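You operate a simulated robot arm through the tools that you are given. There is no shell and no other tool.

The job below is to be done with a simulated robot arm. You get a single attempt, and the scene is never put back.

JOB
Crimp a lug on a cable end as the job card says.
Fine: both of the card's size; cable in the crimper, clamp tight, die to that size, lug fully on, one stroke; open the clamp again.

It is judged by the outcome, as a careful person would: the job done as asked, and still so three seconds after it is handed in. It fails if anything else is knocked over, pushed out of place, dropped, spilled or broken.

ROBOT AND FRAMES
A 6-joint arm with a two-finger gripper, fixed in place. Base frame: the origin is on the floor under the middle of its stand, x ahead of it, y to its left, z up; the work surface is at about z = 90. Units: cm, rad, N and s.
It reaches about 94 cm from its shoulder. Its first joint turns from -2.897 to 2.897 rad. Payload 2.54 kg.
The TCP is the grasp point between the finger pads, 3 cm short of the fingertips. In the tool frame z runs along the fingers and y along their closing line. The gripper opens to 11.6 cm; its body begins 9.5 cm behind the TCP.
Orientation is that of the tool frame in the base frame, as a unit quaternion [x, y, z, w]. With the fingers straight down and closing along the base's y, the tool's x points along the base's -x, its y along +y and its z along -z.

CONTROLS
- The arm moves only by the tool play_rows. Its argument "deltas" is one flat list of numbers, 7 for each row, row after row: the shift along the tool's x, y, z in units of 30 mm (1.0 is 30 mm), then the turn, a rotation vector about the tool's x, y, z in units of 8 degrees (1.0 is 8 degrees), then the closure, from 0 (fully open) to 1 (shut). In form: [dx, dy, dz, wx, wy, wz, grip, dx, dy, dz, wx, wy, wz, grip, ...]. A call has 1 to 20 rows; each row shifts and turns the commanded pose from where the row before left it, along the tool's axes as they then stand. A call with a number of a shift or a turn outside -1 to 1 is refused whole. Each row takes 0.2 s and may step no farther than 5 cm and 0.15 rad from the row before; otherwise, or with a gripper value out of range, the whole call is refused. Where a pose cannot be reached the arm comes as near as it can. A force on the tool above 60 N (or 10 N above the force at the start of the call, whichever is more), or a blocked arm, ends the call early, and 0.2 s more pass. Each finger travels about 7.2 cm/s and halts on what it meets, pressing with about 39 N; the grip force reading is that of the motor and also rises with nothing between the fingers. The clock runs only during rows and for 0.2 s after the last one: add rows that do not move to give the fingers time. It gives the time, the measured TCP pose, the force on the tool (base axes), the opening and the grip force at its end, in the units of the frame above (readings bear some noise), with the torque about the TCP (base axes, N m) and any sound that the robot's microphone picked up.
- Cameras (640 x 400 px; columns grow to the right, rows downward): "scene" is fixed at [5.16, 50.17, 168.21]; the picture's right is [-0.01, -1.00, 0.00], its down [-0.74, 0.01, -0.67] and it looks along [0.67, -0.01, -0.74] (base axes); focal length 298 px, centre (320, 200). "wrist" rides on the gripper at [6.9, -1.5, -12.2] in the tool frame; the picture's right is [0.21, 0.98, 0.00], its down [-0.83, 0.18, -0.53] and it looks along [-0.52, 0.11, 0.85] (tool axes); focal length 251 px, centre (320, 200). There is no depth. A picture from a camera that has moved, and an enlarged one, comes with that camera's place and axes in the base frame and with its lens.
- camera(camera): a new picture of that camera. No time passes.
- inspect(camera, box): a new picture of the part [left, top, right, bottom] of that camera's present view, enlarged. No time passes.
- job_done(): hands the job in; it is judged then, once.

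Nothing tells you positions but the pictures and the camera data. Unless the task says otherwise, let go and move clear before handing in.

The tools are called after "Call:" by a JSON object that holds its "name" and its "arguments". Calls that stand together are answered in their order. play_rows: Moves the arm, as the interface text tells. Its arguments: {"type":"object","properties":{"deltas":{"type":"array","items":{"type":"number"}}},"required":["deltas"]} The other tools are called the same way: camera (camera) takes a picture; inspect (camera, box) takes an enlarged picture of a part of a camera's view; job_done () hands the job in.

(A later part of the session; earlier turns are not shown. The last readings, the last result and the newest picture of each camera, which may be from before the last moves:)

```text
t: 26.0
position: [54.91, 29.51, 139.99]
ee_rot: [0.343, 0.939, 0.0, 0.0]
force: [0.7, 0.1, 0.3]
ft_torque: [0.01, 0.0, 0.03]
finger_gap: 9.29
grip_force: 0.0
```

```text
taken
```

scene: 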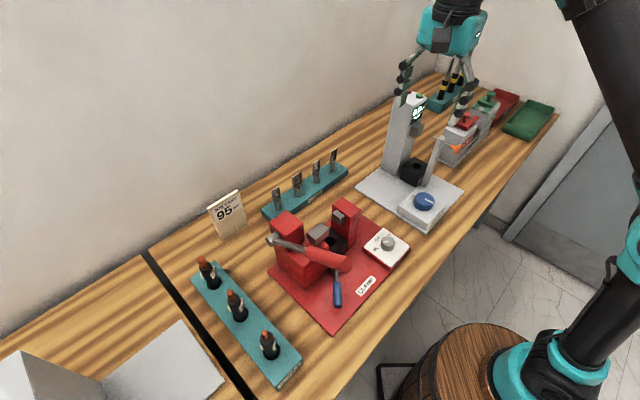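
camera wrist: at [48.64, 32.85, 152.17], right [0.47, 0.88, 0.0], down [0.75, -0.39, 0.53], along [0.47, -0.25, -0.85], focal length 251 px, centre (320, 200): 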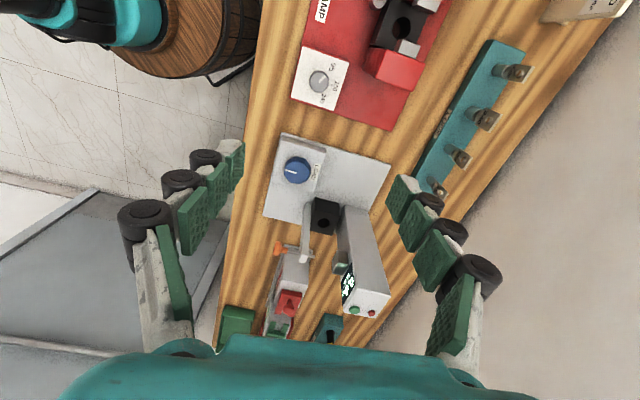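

The −40° yaw works. I'll finish to −47° and travel at z=140 over to the cable rack side for a look at the cables.

Call:
{"name": "play_rows", "arguments": {"deltas": [0, 0, 0, 0, 0, 0.875, 0.2, 0.96, 0, 0, 0, 0, 0, 0.2, 0.96, 0, 0, 0, 0, 0, 0.2, 0.96, 0, 0, 0, 0, 0, 0.2, 0.96, 0, 0, 0, 0, 0, 0.2, 0.96, 0, 0, 0, 0, 0, 0.2, 0.96, 0, 0, 0, 0, 0, 0.2, 0.96, 0, 0, 0, 0, 0, 0.2, 0.96, 0, 0, 0, 0, 0, 0.2, 0.96, 0, 0, 0, 0, 0, 0.2, 0.96, 0, 0, 0, 0, 0, 0.2, 0.96, 0, 0, 0, 0, 0, 0.2, 0.96, 0, 0, 0, 0, 0, 0.2, 0, 0, 0, 0, 0, 0, 0.2]}}

Call:
{"name": "camera", "arguments": {"camera": "wrist"}}

Call:
{"name": "camera", "arguments": {"camera": "scene"}}

```text
t: 29.0
position: [31.72, 53.2, 138.24]
ee_rot: [0.399, 0.917, -0.001, 0.001]
force: [-0.2, 0.5, -0.1]
ft_torque: [-0.05, -0.01, -0.03]
finger_gap: 9.27
grip_force: 0.1
out of reach, approached as far as the arm can: row 11, 12, 13
```

```text
taken
camera wrist: at [26.03, 57.19, 150.46], right [0.57, 0.82, 0.0], down [0.7, -0.48, 0.53], along [0.44, -0.3, -0.85], focal length 251 px, centre (320, 200)
```

wrist: 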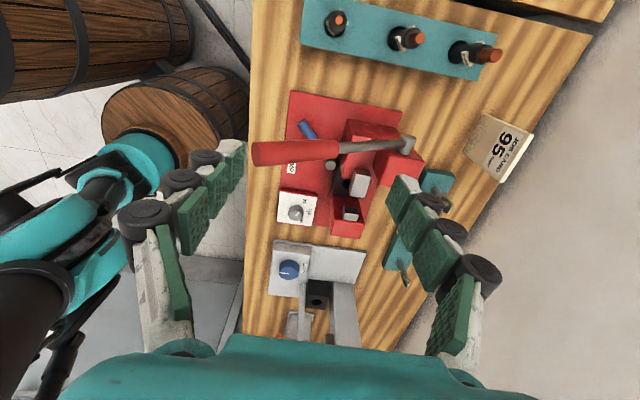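

```text
taken
```

scene: 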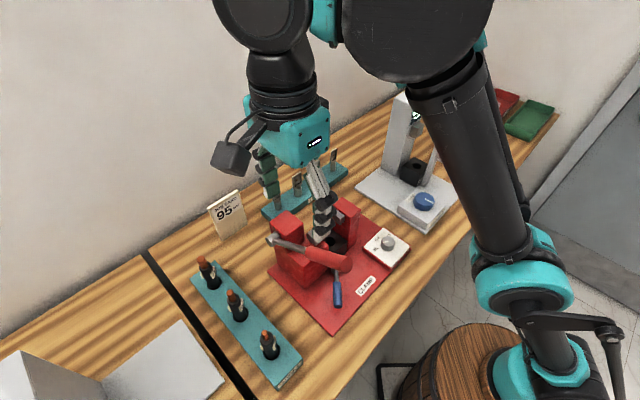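

The arm hits its reach limit this high up, so I'll continue toward the cable while coming lower, still clear of the red handle.

Call:
{"name": "play_rows", "arguments": {"deltas": [0.94, 0, 0.6, 0, 0, 0, 0.2, 0.94, 0, 0.8, 0, 0, 0, 0.2, 0.94, 0, 1, 0, 0, 0, 0.2, 0, 0, 1, 0, 0, 0, 0.2, 0, 0, 1, 0, 0, 0, 0.2, 0, 0, 0, 0, 0, 0, 0.2]}}

Call:
{"name": "camera", "arguments": {"camera": "wrist"}}

Call:
{"name": "camera", "arguments": {"camera": "scene"}}

```text
t: 30.4
position: [26.12, 62.51, 127.29]
ee_rot: [0.399, 0.917, -0.001, 0.001]
force: [-0.3, -0.7, -0.2]
ft_torque: [0.01, -0.01, -0.01]
finger_gap: 9.27
grip_force: 0.2
out of reach, approached as far as the arm can: row 3, 4, 5
```

```text
taken
camera wrist: at [20.37, 66.53, 139.45], right [0.57, 0.82, 0.0], down [0.7, -0.48, 0.54], along [0.44, -0.31, -0.84], focal length 251 px, centre (320, 200)
```

wrist: 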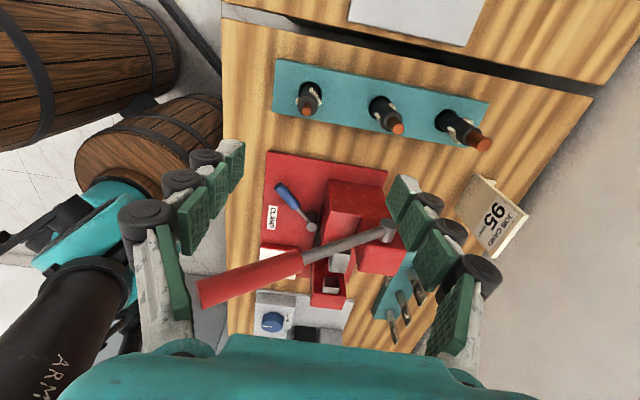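

```text
taken
```

scene: 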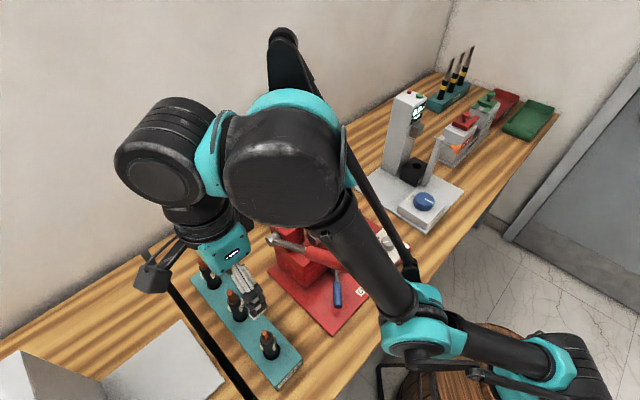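

I'm now above the cable rack with the arm well stretched. I'll zoom on the cables to confirm which is the 95 and locate it.

Call:
{"name": "inspect", "arguments": {"camera": "wrist", "box": [260, 50, 400, 160]}}

Call:
{"name": "inspect", "arguments": {"camera": "wrist", "box": [380, 60, 520, 170]}}

Call:
{"name": "inspect", "arguments": {"camera": "scene", "box": [190, 230, 310, 390]}}

```text
3.64 times, centred on (330, 105) of wrist
camera zoom: at [20.37, 66.53, 139.45], right [0.57, 0.82, 0.0], down [0.7, -0.48, 0.54], along [0.44, -0.31, -0.84], focal length 914 px, centre (284, 546)
```

zoom: 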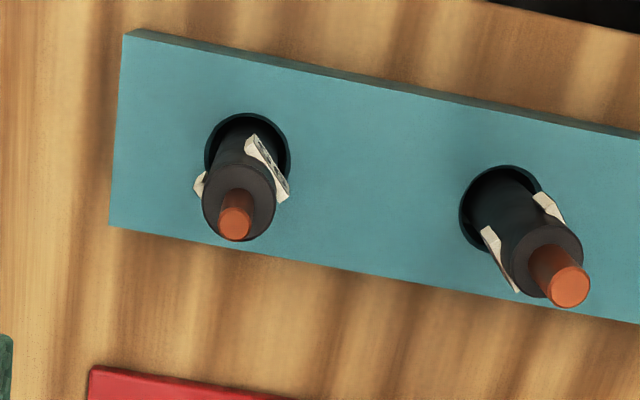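

```text
3.64 times, centred on (450, 115) of wrist
camera zoom: at [20.37, 66.53, 139.45], right [0.57, 0.82, 0.0], down [0.7, -0.48, 0.54], along [0.44, -0.31, -0.84], focal length 914 px, centre (-153, 509)
```

zoom: 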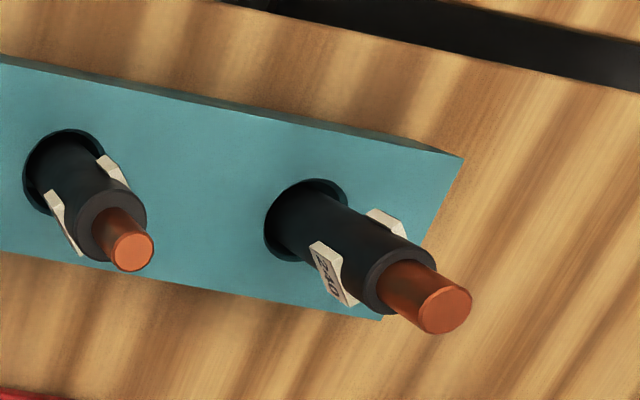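

```text
2.50 times, centred on (250, 310) of scene
camera zoom: at [5.16, 50.17, 168.21], right [-0.01, -1.0, 0.0], down [-0.74, 0.01, -0.67], along [0.67, -0.01, -0.74], focal length 744 px, centre (495, -75)
```

zoom: 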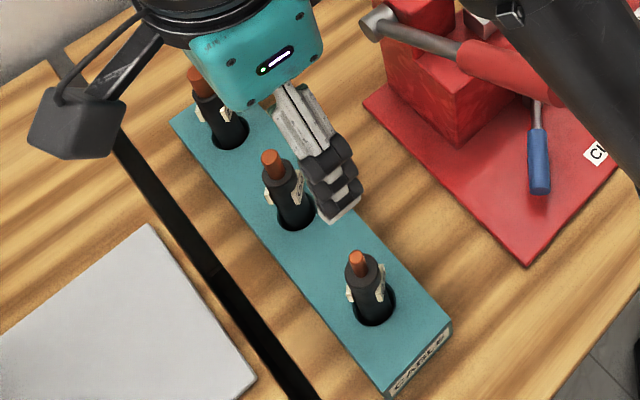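

The thin-copper cable nearest the front is the 95 (axis ≈[25.6, 60.9], tip z≈106, jacket top z≈102, rack top z≈94). Its label tabs lie along the finger line, so I'll turn 90° (to +43°) so the fingers meet the bare jacket, and come lower.

Call:
{"name": "play_rows", "arguments": {"deltas": [0, 0, 0.5, 0, 0, -1, 0.2, 0, 0, 0.5, 0, 0, -1, 0.2, 0, 0, 0.5, 0, 0, -1, 0.2, 0, 0, 0.5, 0, 0, -1, 0.2, 0, 0, 0.5, 0, 0, -1, 0.2, 0, 0, 0.5, 0, 0, -1, 0.2, 0, 0, 0, 0, 0, -1, 0.2, 0, 0, 0, 0, 0, -1, 0.2, 0, 0, 0, 0, 0, -1, 0.2, 0, 0, 0, 0, 0, -1, 0.2, 0, 0, 0, 0, 0, -1, 0.2, 0, 0, 0, 0, 0, -0.25, 0.2, 0, 0, 0, 0, 0, 0, 0.2]}}

Call:
{"name": "camera", "arguments": {"camera": "wrist"}}

Call:
{"name": "camera", "arguments": {"camera": "scene"}}

```text
t: 33.2
position: [26.53, 66.04, 120.16]
ee_rot: [-0.367, 0.93, -0.001, -0.001]
force: [0.1, 0.7, -0.5]
ft_torque: [0.03, 0.01, 0.0]
finger_gap: 9.3
grip_force: 0.0
out of reach, approached as far as the arm can: row 1, 2, 3, 4, 5, 6
```

```text
taken
camera wrist: at [22.51, 60.2, 132.25], right [-0.82, 0.57, 0.0], down [0.48, 0.7, 0.53], along [0.3, 0.44, -0.85], focal length 251 px, centre (320, 200)
```

wrist: 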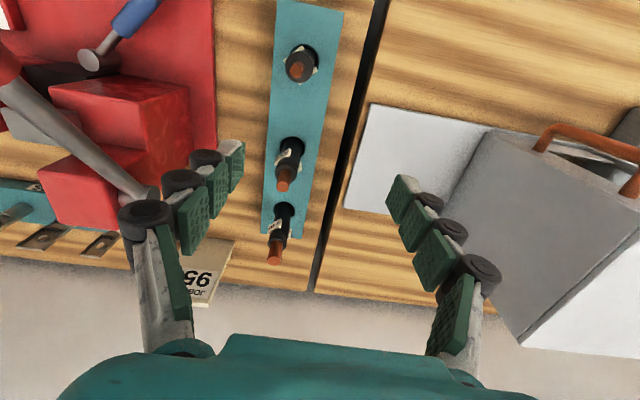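

```text
taken
```

scene: 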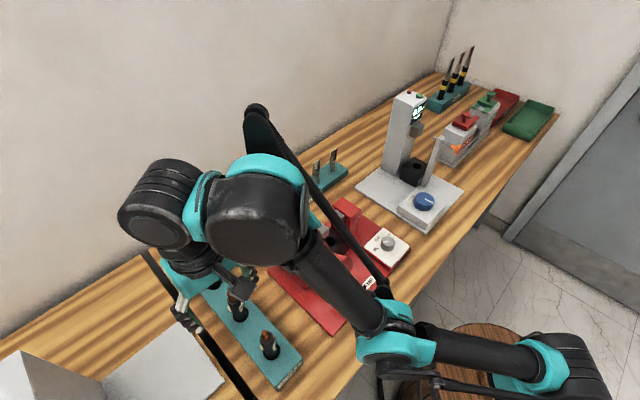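

The robot's shoulder evidently stands ahead of the origin, so this side is near its reach limit up high. I'll come inward and down toward the 95 cable, keeping the fingertips above the cable tips.

Call:
{"name": "play_rows", "arguments": {"deltas": [0.35, -0.26, 0.3, 0, 0, 0, 0.2, 0.35, -0.26, 0.4, 0, 0, 0, 0.2, 0.35, -0.26, 0.5, 0, 0, 0, 0.2, 0.35, -0.26, 0.5, 0, 0, 0, 0.2, 0, 0, 0, 0, 0, 0, 0.2]}}

Call:
{"name": "camera", "arguments": {"camera": "wrist"}}

Call:
{"name": "camera", "arguments": {"camera": "scene"}}

```text
t: 34.4
position: [26.13, 66.78, 117.73]
ee_rot: [-0.367, 0.93, -0.001, -0.001]
force: [0.5, 0.5, -1.3]
ft_torque: [0.0, -0.02, -0.01]
finger_gap: 9.26
grip_force: 0.1
out of reach, approached as far as the arm can: row 1, 2, 3, 4
```

```text
taken
camera wrist: at [22.21, 61.04, 129.92], right [-0.82, 0.57, 0.0], down [0.48, 0.7, 0.53], along [0.3, 0.44, -0.85], focal length 251 px, centre (320, 200)
```

wrist: 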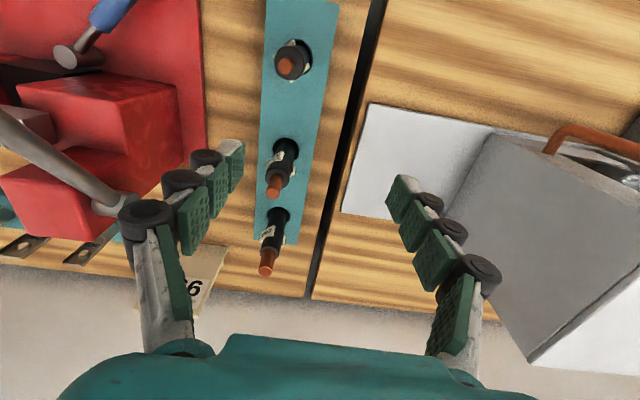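

```text
taken
```

scene: 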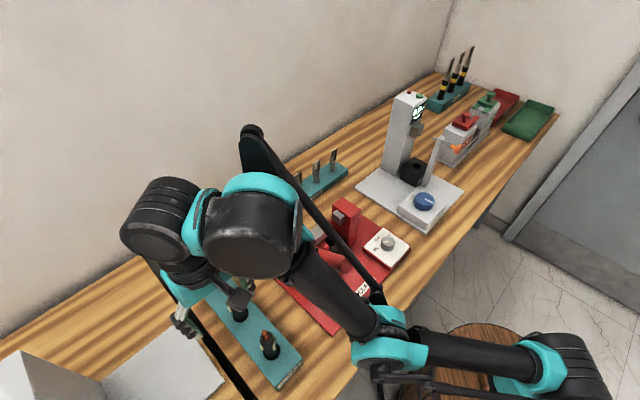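

The arm has slipped into an elbow-low branch which blocks it from coming in. I'll raise and stretch outward to straighten it, so that I can then bring it down again with the elbow up.

Call:
{"name": "play_rows", "arguments": {"deltas": [-0.23, 0.24, -1, 0, 0, 0, 0.2, -0.23, 0.24, -1, 0, 0, 0, 0.2, -0.23, 0.24, -1, 0, 0, 0, 0.2, -0.23, 0.24, -1, 0, 0, 0, 0.2, -0.1, 0.1, -1, 0, 0, 0, 0.2, -0.7, 0.75, -0.8, 0, 0, 0, 0.2, -0.7, 0.75, -0.8, 0, 0, 0, 0.2, -0.7, 0.75, -0.8, 0, 0, 0, 0.2, -0.7, 0.75, -0.8, 0, 0, 0, 0.2, -0.7, 0.75, -0.8, 0, 0, 0, 0.2]}}

Call:
{"name": "camera", "arguments": {"camera": "scene"}}

```text
t: 36.6
position: [25.73, 66.35, 127.68]
ee_rot: [-0.366, 0.93, 0.0, 0.0]
force: [-0.2, -0.2, -0.1]
ft_torque: [0.01, -0.02, -0.01]
finger_gap: 9.29
grip_force: 0.1
out of reach, approached as far as the arm can: row 3, 4, 5, 6, 7, 8, 9, 10
```

```text
taken
```

scene: 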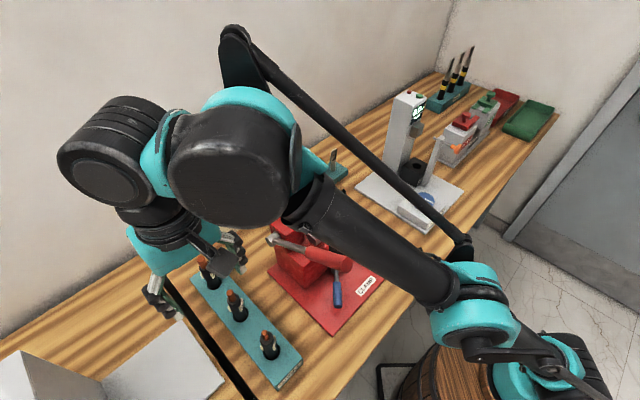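

The arm is straight now. I'll come straight down, which should bend the elbow upward, and check.

Call:
{"name": "play_rows", "arguments": {"deltas": [0, 0, 1, 0, 0, 0, 0.2, 0, 0, 1, 0, 0, 0, 0.2, 0, 0, 0, 0, 0, 0, 0.2]}}

Call:
{"name": "camera", "arguments": {"camera": "scene"}}

```text
t: 37.4
position: [25.68, 66.58, 121.74]
ee_rot: [-0.366, 0.931, 0.001, 0.0]
force: [0.6, -0.7, 0.1]
ft_torque: [-0.02, 0.01, -0.01]
finger_gap: 9.29
grip_force: 0.0
```

```text
taken
```

scene: 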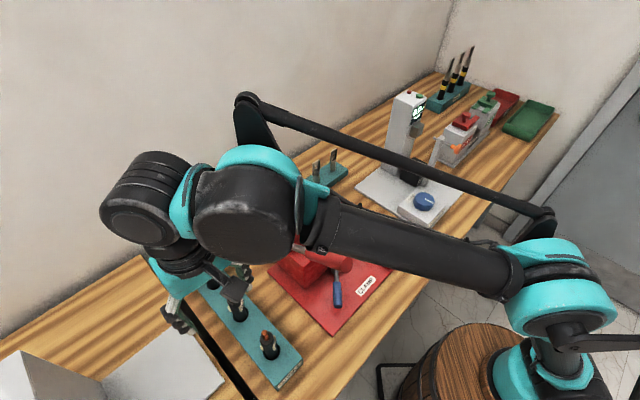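

Elbow is up again and the pose is reached. Now moving in over the 95 cable at z≈116.

Call:
{"name": "play_rows", "arguments": {"deltas": [0.43, -0.46, 0.4, 0, 0, 0, 0.2, 0.43, -0.46, 0.6, 0, 0, 0, 0.2, 0.43, -0.46, 0.9, 0, 0, 0, 0.2, 0, 0, 0, 0, 0, 0, 0.2]}}

Call:
{"name": "camera", "arguments": {"camera": "wrist"}}

Call:
{"name": "camera", "arguments": {"camera": "scene"}}

Call:
{"name": "inspect", "arguments": {"camera": "wrist", "box": [260, 60, 380, 180]}}

```text
t: 38.4
position: [25.53, 60.88, 116.22]
ee_rot: [-0.367, 0.93, 0.0, 0.0]
force: [-0.8, -0.4, -0.9]
ft_torque: [0.04, 0.04, 0.01]
finger_gap: 9.29
grip_force: 0.1
```

```text
taken
camera wrist: at [21.54, 55.06, 128.35], right [-0.82, 0.57, 0.0], down [0.48, 0.7, 0.53], along [0.3, 0.44, -0.85], focal length 251 px, centre (320, 200)
```

wrist: 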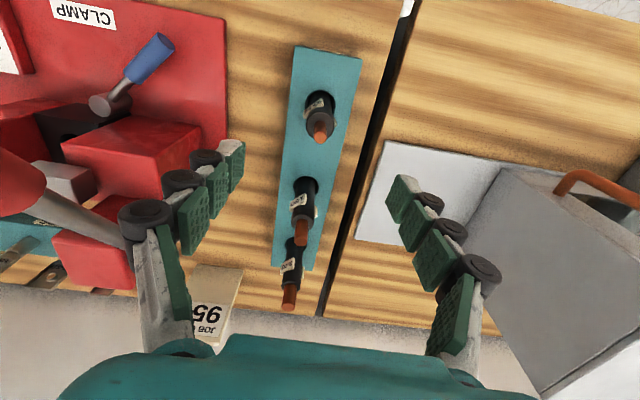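

```text
taken
```

scene: 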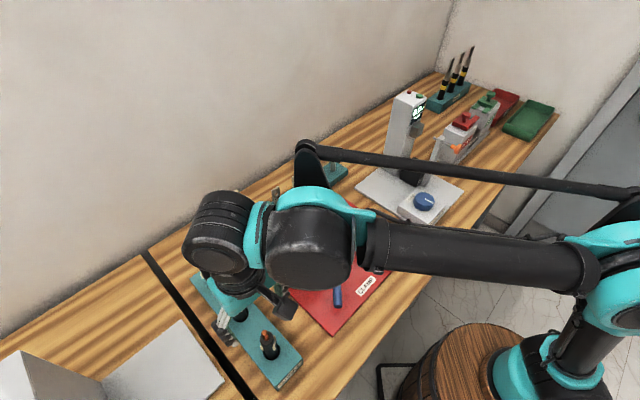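

```text
3.33 times, centred on (320, 120) of wrist
camera zoom: at [21.54, 55.06, 128.35], right [-0.82, 0.57, 0.0], down [0.48, 0.7, 0.53], along [0.3, 0.44, -0.85], focal length 838 px, centre (320, 467)
```

zoom: 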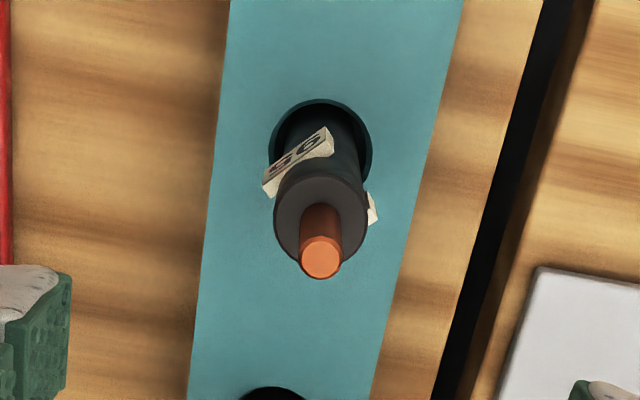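

Confirmed: the tag on this cable reads 95. I'll look at how its tags sit so I can grip the bare jacket.

Call:
{"name": "inspect", "arguments": {"camera": "wrist", "box": [295, 80, 350, 150]}}

Call:
{"name": "inspect", "arguments": {"camera": "scene", "box": [245, 315, 295, 375]}}

```text
5.71 times, centred on (322, 115) of wrist
camera zoom: at [21.54, 55.06, 128.35], right [-0.82, 0.57, 0.0], down [0.48, 0.7, 0.53], along [0.3, 0.44, -0.85], focal length 1437 px, centre (306, 686)
```

zoom: 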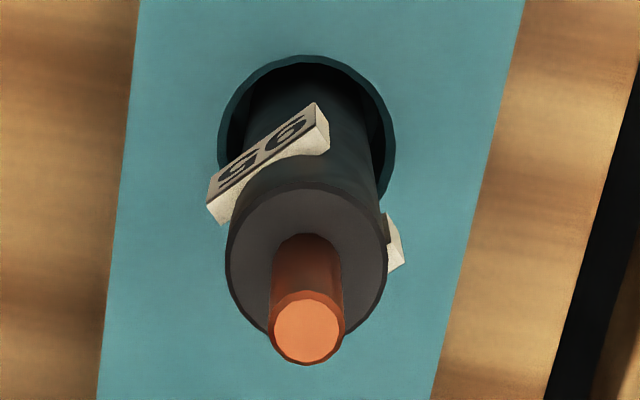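

```text
6.67 times, centred on (270, 345) of scene
camera zoom: at [5.16, 50.17, 168.21], right [-0.01, -1.0, 0.0], down [-0.74, 0.01, -0.67], along [0.67, -0.01, -0.74], focal length 1984 px, centre (653, -767)
```

zoom: 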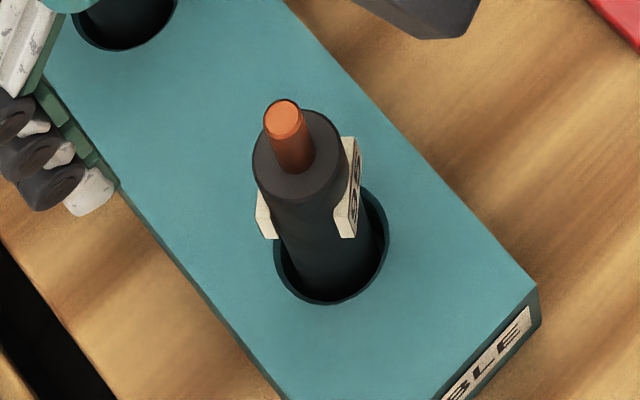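

The tags face ±y, so gripping along x (yaw +96°) meets bare jacket; the cable axis is at [25.70, 61.0] and vertical. I'll turn to +96°, narrow to ~6.5 cm and recentre.

Call:
{"name": "play_rows", "arguments": {"deltas": [0, 0, 0, 0, 0, -0.95, 0.3, 0, 0, 0, 0, 0, -0.95, 0.4, 0, 0, 0, 0, 0, -0.95, 0.44, 0, 0, 0, 0, 0, -0.95, 0.44, 0, 0, 0, 0, 0, -0.95, 0.44, 0, 0, 0, 0, 0, -0.95, 0.44, 0, 0, 0, 0, 0, -0.93, 0.44, -0.028, -0.053, 0.7, 0, 0, 0, 0.44, 0, 0, 0, 0, 0, 0, 0.44]}}

Call:
{"name": "camera", "arguments": {"camera": "wrist"}}

Call:
{"name": "camera", "arguments": {"camera": "scene"}}

```text
t: 40.4
position: [25.77, 60.92, 114.01]
ee_rot: [0.743, -0.669, 0.001, 0.0]
force: [-0.2, -1.2, -0.1]
ft_torque: [-0.02, 0.03, 0.01]
finger_gap: 6.47
grip_force: 0.1
```

```text
taken
camera wrist: at [28.13, 54.37, 126.17], right [-0.95, -0.32, 0.0], down [-0.27, 0.8, 0.53], along [-0.17, 0.51, -0.85], focal length 251 px, centre (320, 200)
```

wrist: 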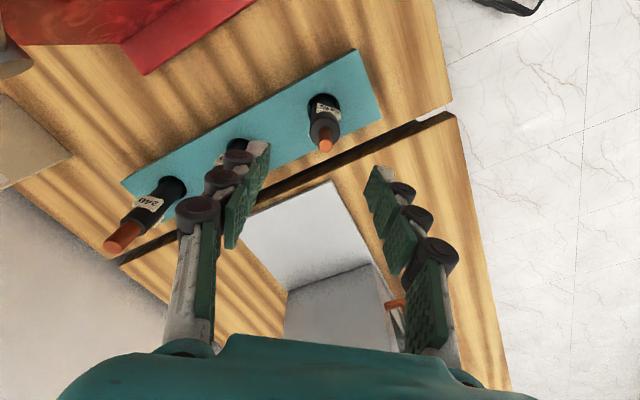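

```text
taken
```

scene: 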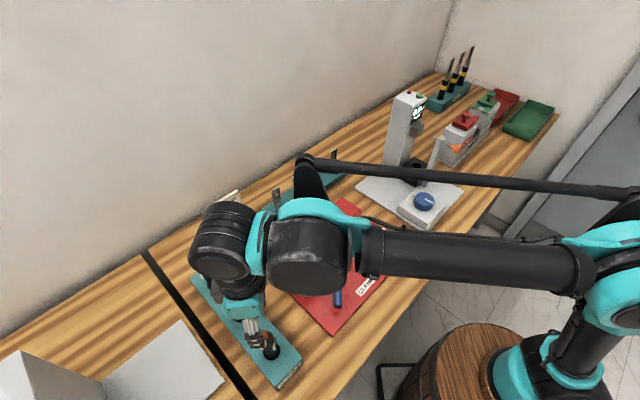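

I'm centred over the cable, but the forearm hangs near the red handle's raised end, so I must check that clearance before descending.

Call:
{"name": "inspect", "arguments": {"camera": "scene", "box": [170, 170, 450, 360]}}

Call:
{"name": "inspect", "arguments": {"camera": "scene", "box": [400, 150, 640, 400]}}

```text
2.11 times, centred on (310, 265) of scene
camera zoom: at [5.16, 50.17, 168.21], right [-0.01, -1.0, 0.0], down [-0.74, 0.01, -0.67], along [0.67, -0.01, -0.74], focal length 627 px, centre (341, 63)
```

zoom: 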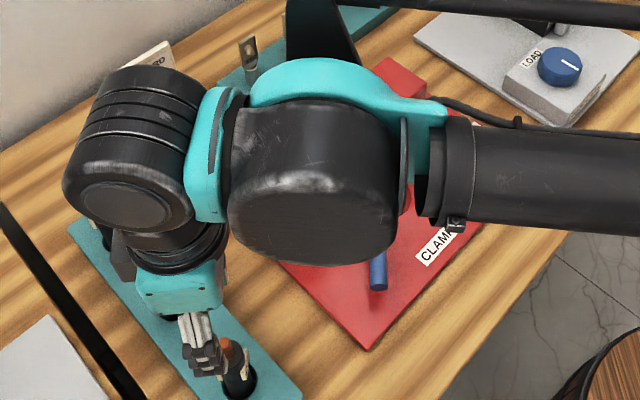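

```text
1.60 times, centred on (520, 275) of scene
camera zoom: at [5.16, 50.17, 168.21], right [-0.01, -1.0, 0.0], down [-0.74, 0.01, -0.67], along [0.67, -0.01, -0.74], focal length 476 px, centre (0, 80)
```

zoom: 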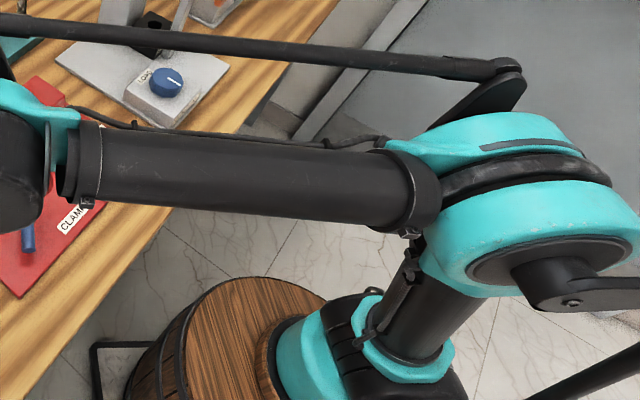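

If I grip the bare copper end (TCP z≈105.8) instead of the jacket, the wrist and forearm stay above the red handle. I'll descend partway and check centring.

Call:
{"name": "play_rows", "arguments": {"deltas": [0.01, 0.03, 0.6, 0, 0, 0, 0.44, 0, 0, 0.6, 0, 0, 0, 0.44, 0, 0, 0.4, 0, 0, 0, 0.44, 0, 0, 0, 0, 0, 0, 0.44]}}

Call:
{"name": "inspect", "arguments": {"camera": "wrist", "box": [220, 60, 440, 260]}}

Call:
{"name": "inspect", "arguments": {"camera": "scene", "box": [170, 170, 450, 380]}}

```text
t: 41.4
position: [25.71, 61.01, 109.25]
ee_rot: [0.743, -0.669, 0.0, 0.0]
force: [0.1, -0.3, -0.1]
ft_torque: [0.01, 0.01, 0.01]
finger_gap: 6.52
grip_force: 0.1
```

```text
2.00 times, centred on (330, 160) of wrist
camera zoom: at [27.96, 54.35, 121.47], right [-0.95, -0.32, 0.0], down [-0.27, 0.8, 0.53], along [-0.17, 0.51, -0.85], focal length 503 px, centre (300, 280)
```

zoom: 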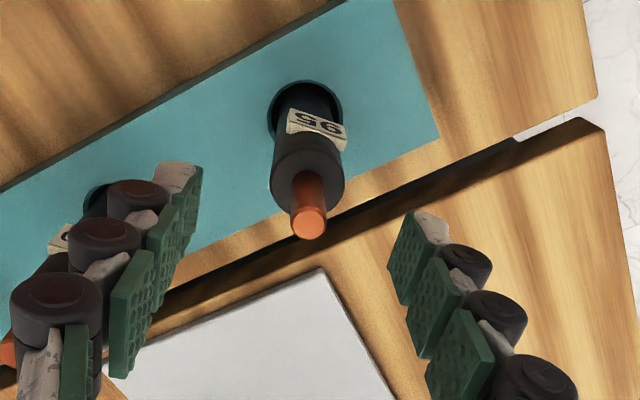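

```text
1.90 times, centred on (310, 275) of scene
camera zoom: at [5.16, 50.17, 168.21], right [-0.01, -1.0, 0.0], down [-0.74, 0.01, -0.67], along [0.67, -0.01, -0.74], focal length 567 px, centre (339, 57)
```

zoom: 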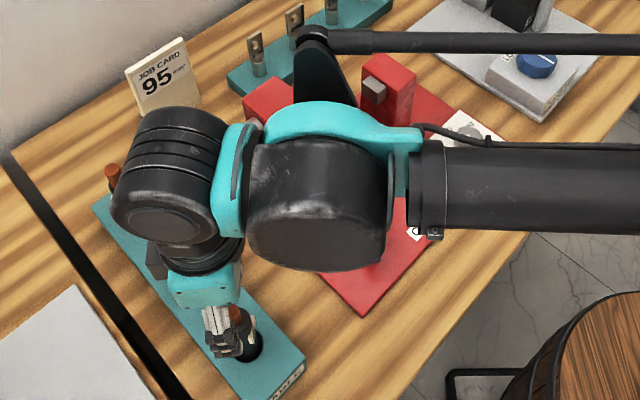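

Centred, no interference. Going down the last 3.4 cm to put the copper between the pads.

Call:
{"name": "play_rows", "arguments": {"deltas": [0, 0, 0.6, 0, 0, 0, 0.44, 0, 0, 0.55, 0, 0, 0, 0.44, 0, 0, 0, 0, 0, 0, 0.44]}}

Call:
{"name": "camera", "arguments": {"camera": "wrist"}}

Call:
{"name": "inspect", "arguments": {"camera": "scene", "box": [190, 260, 310, 380]}}

```text
t: 42.2
position: [25.89, 60.95, 105.77]
ee_rot: [0.743, -0.669, 0.0, 0.0]
force: [0.5, 0.5, 0.1]
ft_torque: [0.0, 0.0, -0.03]
finger_gap: 6.48
grip_force: 0.0
```

```text
taken
camera wrist: at [28.14, 54.27, 118.04], right [-0.95, -0.32, 0.0], down [-0.27, 0.8, 0.53], along [-0.17, 0.51, -0.85], focal length 251 px, centre (320, 200)
```

wrist: 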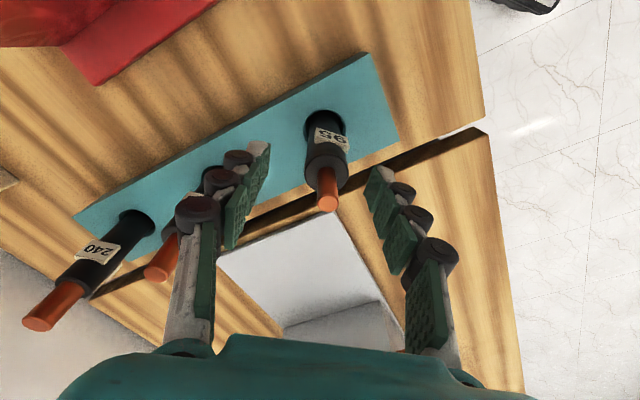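

```text
3.33 times, centred on (250, 320) of scene
camera zoom: at [5.16, 50.17, 168.21], right [-0.01, -1.0, 0.0], down [-0.74, 0.01, -0.67], along [0.67, -0.01, -0.74], focal length 992 px, centre (553, -200)
```

zoom: 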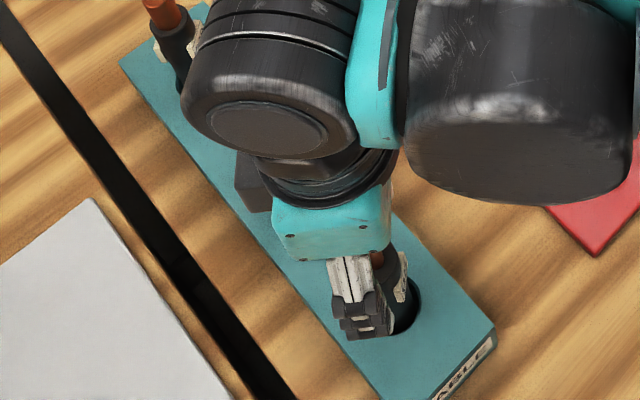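

The copper end is between the pads at TCP height. I'll nudge 0.25 cm toward −x and close on it.

Call:
{"name": "play_rows", "arguments": {"deltas": [0, 0.09, 0, 0, 0, 0, 0.5, 0, 0, 0, 0, 0, 0, 0.65, 0, 0, 0, 0, 0, 0, 0.8, 0, 0, 0, 0, 0, 0, 0.95, 0, 0, 0, 0, 0, 0, 0.98, 0, 0, 0, 0, 0, 0, 0.98]}}

Call:
{"name": "inspect", "arguments": {"camera": "wrist", "box": [220, 80, 440, 280]}}

Call:
{"name": "inspect", "arguments": {"camera": "scene", "box": [190, 260, 310, 380]}}

```text
t: 43.6
position: [25.5, 61.01, 105.96]
ee_rot: [0.743, -0.669, 0.0, 0.001]
force: [-0.8, 0.4, 1.4]
ft_torque: [-0.06, 0.0, -0.04]
finger_gap: 2.62
grip_force: 38.7
```

```text
2.00 times, centred on (330, 180) of wrist
camera zoom: at [27.86, 54.23, 118.09], right [-0.95, -0.32, 0.0], down [-0.27, 0.8, 0.53], along [-0.17, 0.51, -0.85], focal length 503 px, centre (300, 240)
```

zoom: 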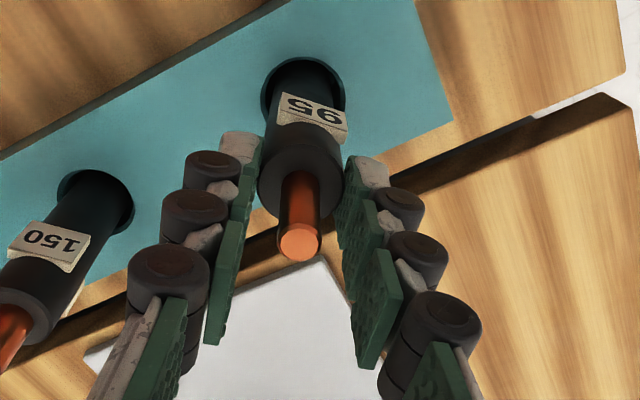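

```text
3.33 times, centred on (250, 320) of scene
camera zoom: at [5.16, 50.17, 168.21], right [-0.01, -1.0, 0.0], down [-0.74, 0.01, -0.67], along [0.67, -0.01, -0.74], focal length 992 px, centre (553, -200)
```

zoom: 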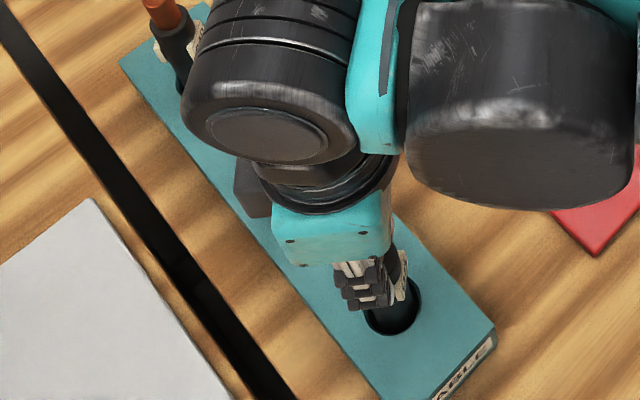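

The fingertips closed on the very top of the jacket (gap 2.62). I'll reopen, go about 0.9 cm lower for a fuller hold, and close again.

Call:
{"name": "play_rows", "arguments": {"deltas": [0, 0, 0, 0, 0, 0, 0.6, 0, 0, 0, 0, 0, 0, 0.6, 0, 0, 0.3, 0, 0, 0, 0.6, 0, 0, 0, 0, 0, 0, 0.6, 0, 0, 0, 0, 0, 0, 0.75, 0, 0, 0, 0, 0, 0, 0.9, 0, 0, 0, 0, 0, 0, 0.95, 0, 0, 0, 0, 0, 0, 0.95]}}

Call:
{"name": "inspect", "arguments": {"camera": "wrist", "box": [220, 80, 440, 280]}}

Call:
{"name": "camera", "arguments": {"camera": "scene"}}

```text
t: 45.4
position: [25.62, 60.98, 105.06]
ee_rot: [0.743, -0.669, 0.001, -0.001]
force: [0.5, -0.8, -0.7]
ft_torque: [-0.01, 0.01, -0.01]
finger_gap: 2.63
grip_force: 38.5
```

```text
2.00 times, centred on (330, 180) of wrist
camera zoom: at [27.87, 54.26, 117.16], right [-0.95, -0.32, 0.0], down [-0.27, 0.8, 0.53], along [-0.17, 0.51, -0.85], focal length 503 px, centre (300, 240)
```

zoom: 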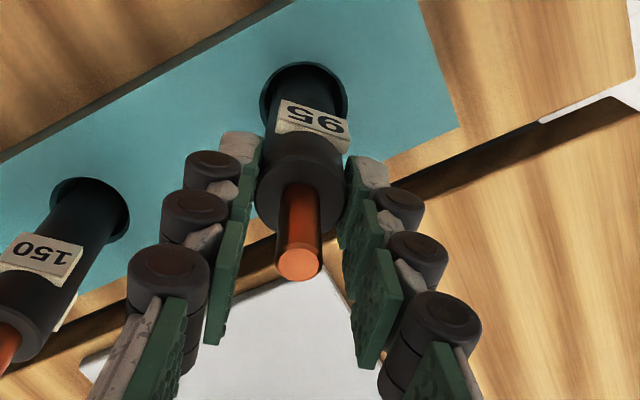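

```text
taken
```

scene: 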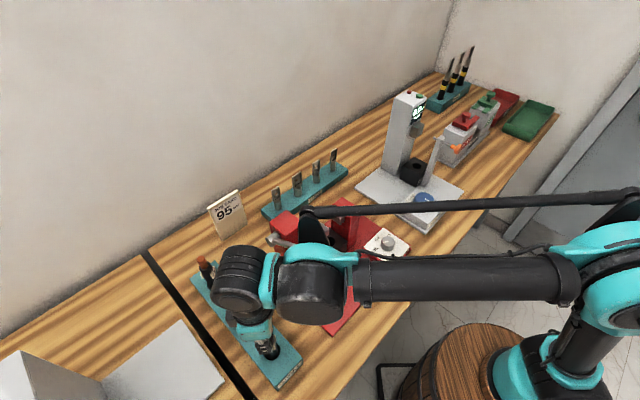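

Good hold on about 2 cm of jacket. I'll lift 4 cm and check the cable comes along.

Call:
{"name": "play_rows", "arguments": {"deltas": [0, 0, -0.5, 0, 0, 0, 0.95, 0, 0, -0.8, 0, 0, 0, 0.95, 0, 0, 0, 0, 0, 0, 0.95]}}

Call:
{"name": "inspect", "arguments": {"camera": "wrist", "box": [220, 80, 440, 280]}}

Call:
{"name": "inspect", "arguments": {"camera": "scene", "box": [190, 260, 310, 380]}}

```text
t: 46.2
position: [25.52, 60.8, 108.78]
ee_rot: [0.743, -0.669, 0.0, 0.0]
force: [0.4, 0.1, -1.5]
ft_torque: [0.01, -0.01, 0.0]
finger_gap: 2.69
grip_force: 38.5
```

```text
2.00 times, centred on (330, 180) of wrist
camera zoom: at [27.85, 54.14, 121.02], right [-0.95, -0.32, 0.0], down [-0.27, 0.8, 0.53], along [-0.17, 0.51, -0.85], focal length 503 px, centre (300, 240)
```

zoom: 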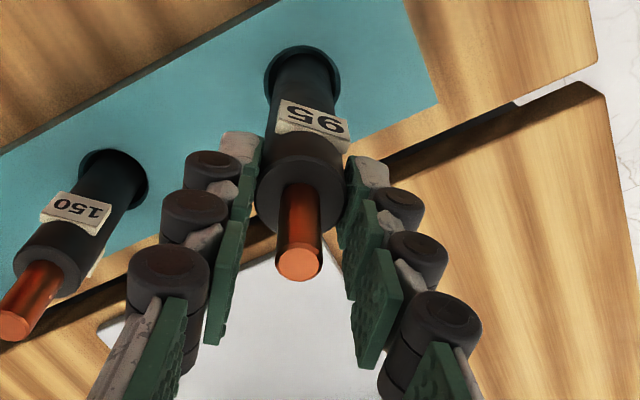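

```text
3.33 times, centred on (250, 320) of scene
camera zoom: at [5.16, 50.17, 168.21], right [-0.01, -1.0, 0.0], down [-0.74, 0.01, -0.67], along [0.67, -0.01, -0.74], focal length 992 px, centre (553, -200)
```

zoom: 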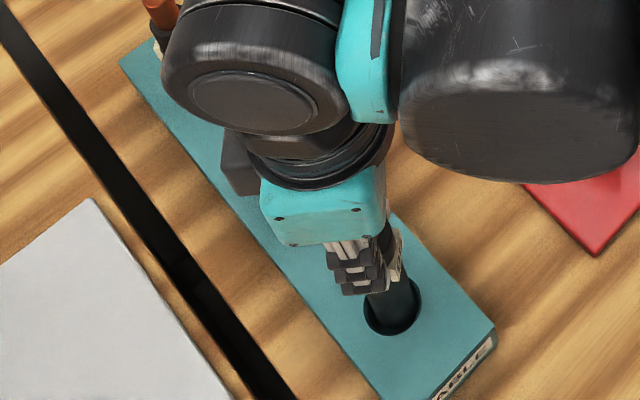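

The cable rises with the gripper. Continuing up to z≈122.

Call:
{"name": "play_rows", "arguments": {"deltas": [0, 0, -0.8, 0, 0, 0, 0.95, 0, 0, -0.9, 0, 0, 0, 0.95, 0, 0, -0.9, 0, 0, 0, 0.95, 0, 0, -0.9, 0, 0, 0, 0.95, 0, 0, -0.9, 0, 0, 0, 0.95, 0, 0, 0, 0, 0, 0, 0.95]}}

Call:
{"name": "camera", "arguments": {"camera": "wrist"}}

Call:
{"name": "camera", "arguments": {"camera": "scene"}}

```text
t: 47.6
position: [25.31, 61.08, 121.95]
ee_rot: [0.743, -0.669, 0.0, 0.0]
force: [0.6, 0.6, -1.1]
ft_torque: [0.01, 0.0, 0.02]
finger_gap: 2.68
grip_force: 39.5
```

```text
taken
camera wrist: at [27.59, 54.37, 134.15], right [-0.95, -0.32, 0.0], down [-0.27, 0.8, 0.53], along [-0.17, 0.51, -0.85], focal length 251 px, centre (320, 200)
```

wrist: 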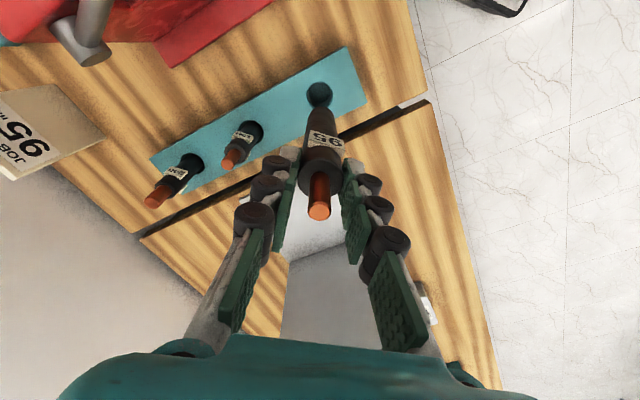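

```text
taken
```

scene: 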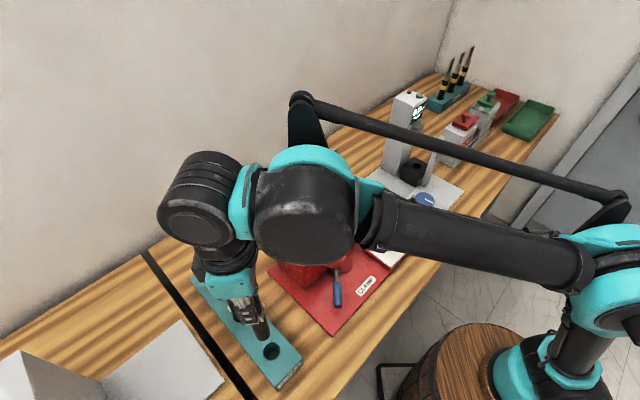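

The cable is fully out. I'll zoom to see its lower end so I know how far it hangs below the TCP.

Call:
{"name": "inspect", "arguments": {"camera": "scene", "box": [200, 260, 300, 380]}}

```text
3.33 times, centred on (250, 320) of scene
camera zoom: at [5.16, 50.17, 168.21], right [-0.01, -1.0, 0.0], down [-0.74, 0.01, -0.67], along [0.67, -0.01, -0.74], focal length 992 px, centre (553, -200)
```

zoom: 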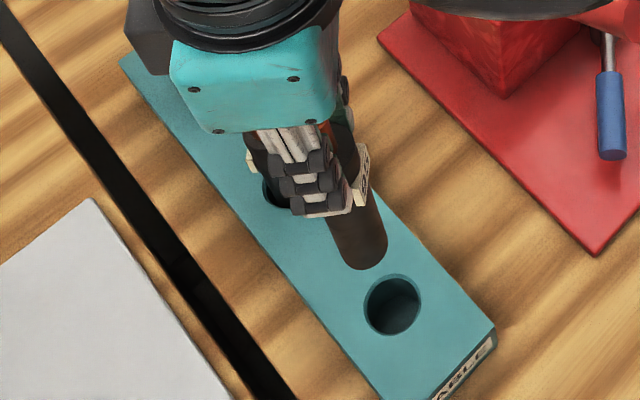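

The cable hangs about 15 cm below the TCP. I'll carry it around the front of the red handle (not over it): first back toward the robot side at z≈124.

Call:
{"name": "play_rows", "arguments": {"deltas": [0.83, 0.44, -0.13, 0, 0, 0, 0.95, 0.83, 0.44, -0.13, 0, 0, 0, 0.95, 0.83, 0.44, -0.13, 0, 0, 0, 0.95, 0.83, 0.44, -0.13, 0, 0, 0, 0.95, 0.83, 0.44, -0.13, 0, 0, 0, 0.95, 0.81, -0.05, 0, 0, 0, 0, 0.95, 0.81, -0.05, 0, 0, 0, 0, 0.95, 0.81, -0.05, 0, 0, 0, 0, 0.95, 0.81, -0.05, 0, 0, 0, 0, 0.95, 0.81, -0.05, 0, 0, 0, 0, 0.95, 0, 0, 0, 0, 0, 0, 0.95]}}

Call:
{"name": "camera", "arguments": {"camera": "scene"}}

Call:
{"name": "camera", "arguments": {"camera": "wrist"}}

```text
t: 50.0
position: [22.13, 35.93, 123.85]
ee_rot: [0.743, -0.669, 0.0, 0.001]
force: [0.6, -0.2, -2.5]
ft_torque: [0.01, 0.0, 0.0]
finger_gap: 2.65
grip_force: 39.1
```

```text
taken
```

scene: 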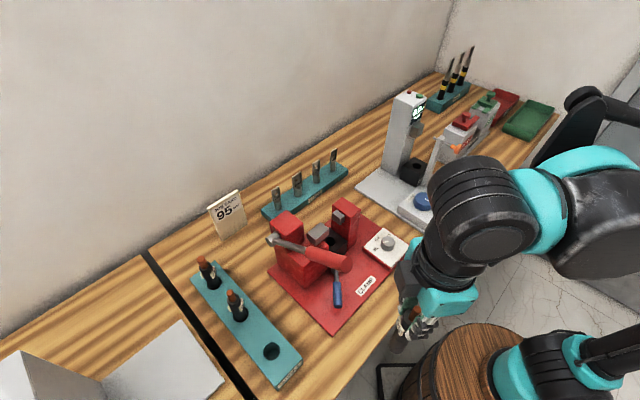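

```text
taken
camera wrist: at [24.47, 29.15, 135.91], right [-0.95, -0.32, 0.0], down [-0.27, 0.8, 0.53], along [-0.17, 0.51, -0.85], focal length 251 px, centre (320, 200)
```

wrist: 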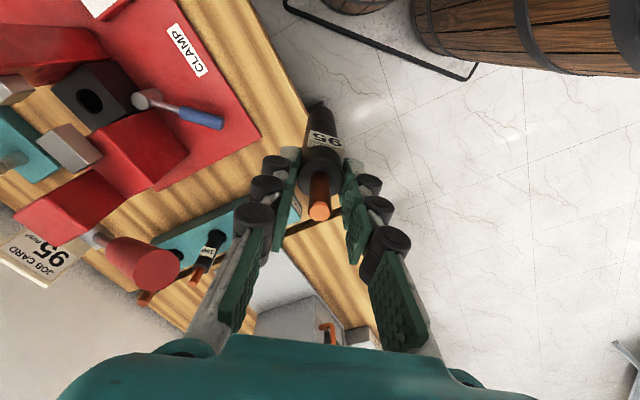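

Clear of the handle. Now moving across the front to about [46, 34] and turning the wrist to +133° so the fingers close along the crimper's front–back line.

Call:
{"name": "play_rows", "arguments": {"deltas": [0.162, -0.873, -0.08, 0, 0, 0, 0.95, 0.162, -0.873, -0.08, 0, 0, 0, 0.95, 0.162, -0.873, -0.08, 0, 0, 0, 0.95, 0.162, -0.873, -0.08, 0, 0, 0, 0.95, 0.162, -0.873, -0.08, 0, 0, 0, 0.95, 0.162, -0.873, -0.08, 0, 0, 0, 0.95, 0.162, -0.873, -0.08, 0, 0, 0, 0.95, 0.162, -0.873, -0.08, 0, 0, 0, 0.95, 0.162, -0.873, -0.08, 0, 0, 0, 0.95, 0, 0, 0, 0, 0, -0.925, 0.95, 0, 0, 0, 0, 0, -0.925, 0.95, 0, 0, 0, 0, 0, -0.925, 0.95, 0, 0, 0, 0, 0, -0.925, 0.95, 0, 0, 0, 0, 0, -0.925, 0.95, 0, 0, 0, 0, 0, 0, 0.95]}}

Call:
{"name": "camera", "arguments": {"camera": "scene"}}

Call:
{"name": "camera", "arguments": {"camera": "wrist"}}

```text
t: 53.2
position: [46.08, 33.89, 126.1]
ee_rot: [0.917, -0.398, -0.001, 0.0]
force: [0.5, 0.3, -2.4]
ft_torque: [-0.03, 0.01, -0.01]
finger_gap: 2.65
grip_force: 39.3
```

```text
taken
```

scene: 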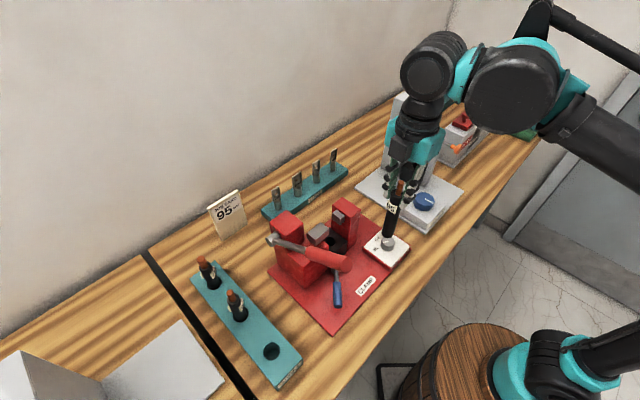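

```text
taken
camera wrist: at [51.93, 29.92, 138.32], right [-0.57, -0.82, 0.0], down [-0.7, 0.48, 0.53], along [-0.44, 0.3, -0.85], focal length 251 px, centre (320, 200)
```

wrist: 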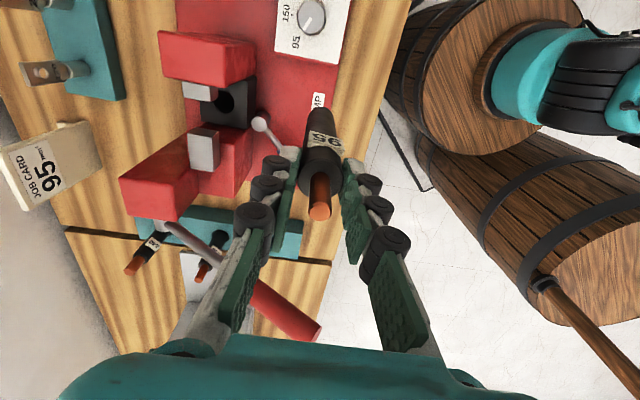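

The cable is held upright next to the crimper. I'll zoom on the hole and jaws from this angle to fix the hole's position precisely.

Call:
{"name": "inspect", "arguments": {"camera": "wrist", "box": [150, 20, 310, 220]}}

Call:
{"name": "inspect", "arguments": {"camera": "wrist", "box": [190, 70, 260, 140]}}

Call:
{"name": "inspect", "arguments": {"camera": "scene", "box": [310, 210, 370, 260]}}

```text
2.00 times, centred on (230, 120) of wrist
camera zoom: at [51.93, 29.92, 138.32], right [-0.57, -0.82, 0.0], down [-0.7, 0.48, 0.53], along [-0.44, 0.3, -0.85], focal length 503 px, centre (500, 360)
```

zoom: 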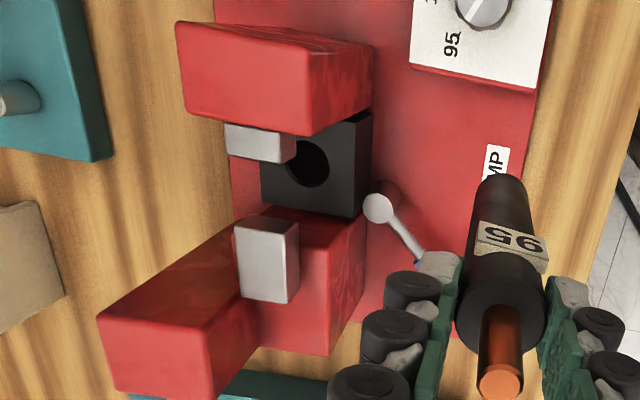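

```text
5.71 times, centred on (225, 105) of wrist
camera zoom: at [51.93, 29.92, 138.32], right [-0.57, -0.82, 0.0], down [-0.7, 0.48, 0.53], along [-0.44, 0.3, -0.85], focal length 1437 px, centre (863, 743)
```

zoom: 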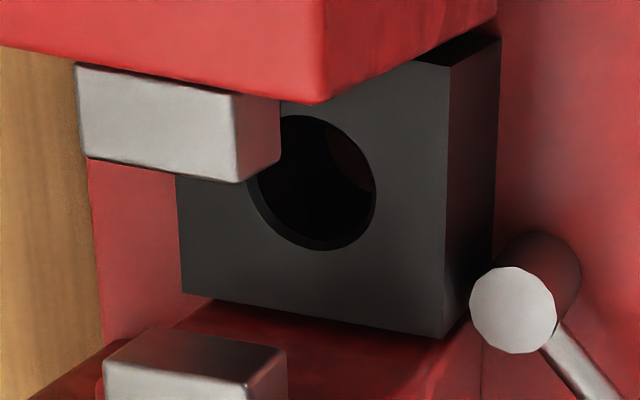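

```text
8.00 times, centred on (340, 235) of scene
camera zoom: at [5.16, 50.17, 168.21], right [-0.01, -1.0, 0.0], down [-0.74, 0.01, -0.67], along [0.67, -0.01, -0.74], focal length 2381 px, centre (160, -80)
```

zoom: 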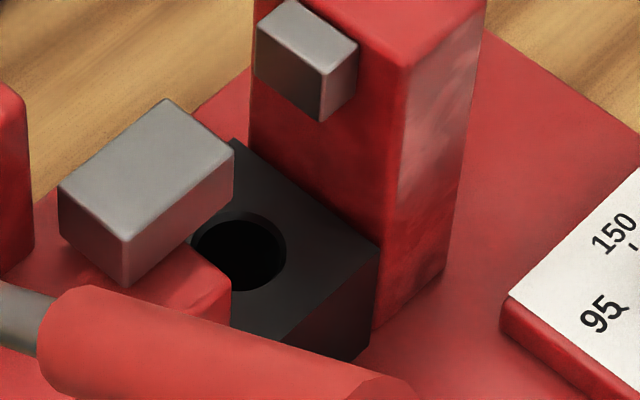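

From several views the hole is at about [53.7, 46.6], rim z≈97. I'll move over it at the same height, cable bottom still above the jaws and posts.

Call:
{"name": "play_rows", "arguments": {"deltas": [-0.273, -0.95, 0, 0, 0, 0, 0.95, -0.273, -0.95, 0, 0, 0, 0, 0.95, -0.273, -0.95, 0, 0, 0, 0, 0.95, -0.273, -0.95, 0, 0, 0, 0, 0.95, -0.273, -0.95, 0, 0, 0, 0, 0.95, 0, 0, 0, 0, 0, 0, 0.95]}}

Call:
{"name": "camera", "arguments": {"camera": "wrist"}}

Call:
{"name": "camera", "arguments": {"camera": "scene"}}

Call:
{"name": "inspect", "arguments": {"camera": "scene", "box": [280, 150, 400, 270]}}

```text
t: 54.6
position: [53.73, 46.58, 126.33]
ee_rot: [0.917, -0.399, 0.0, 0.0]
force: [0.3, 0.0, -1.6]
ft_torque: [0.01, 0.01, 0.02]
finger_gap: 2.64
grip_force: 38.7
```

```text
taken
camera wrist: at [59.57, 42.57, 138.5], right [-0.57, -0.82, 0.0], down [-0.7, 0.48, 0.53], along [-0.44, 0.3, -0.85], focal length 251 px, centre (320, 200)
```

wrist: 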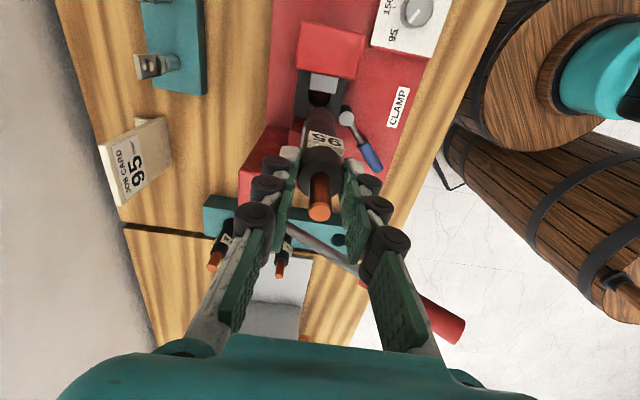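

```text
taken
```

scene: 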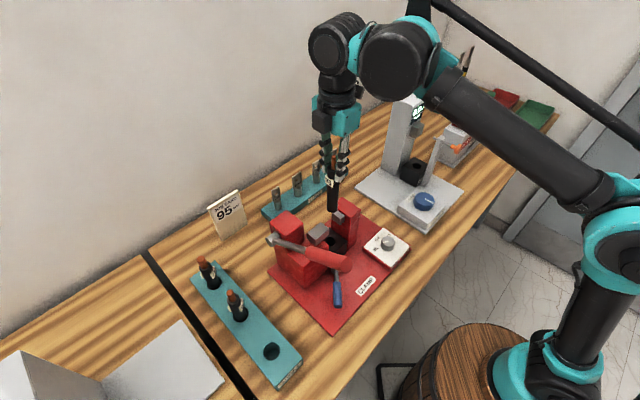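

```text
3.33 times, centred on (340, 210) of scene
camera zoom: at [5.16, 50.17, 168.21], right [-0.01, -1.0, 0.0], down [-0.74, 0.01, -0.67], along [0.67, -0.01, -0.74], focal length 992 px, centre (253, 167)
```

zoom: 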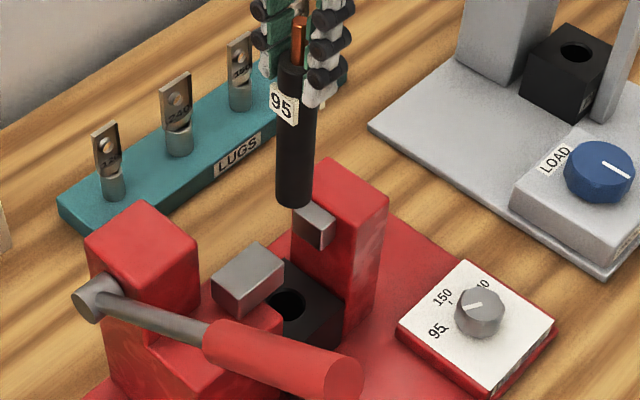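

The scene view puts the cable exactly over the hole line. I'll check the same in the wrist view before lowering.

Call:
{"name": "inspect", "arguments": {"camera": "wrist", "box": [270, 50, 390, 190]}}

```text
2.86 times, centred on (330, 120) of wrist
camera zoom: at [59.57, 42.57, 138.5], right [-0.57, -0.82, 0.0], down [-0.7, 0.48, 0.53], along [-0.44, 0.3, -0.85], focal length 718 px, centre (291, 429)
```

zoom: 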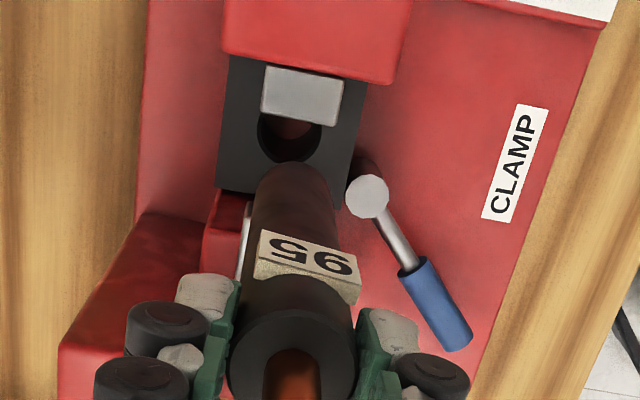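

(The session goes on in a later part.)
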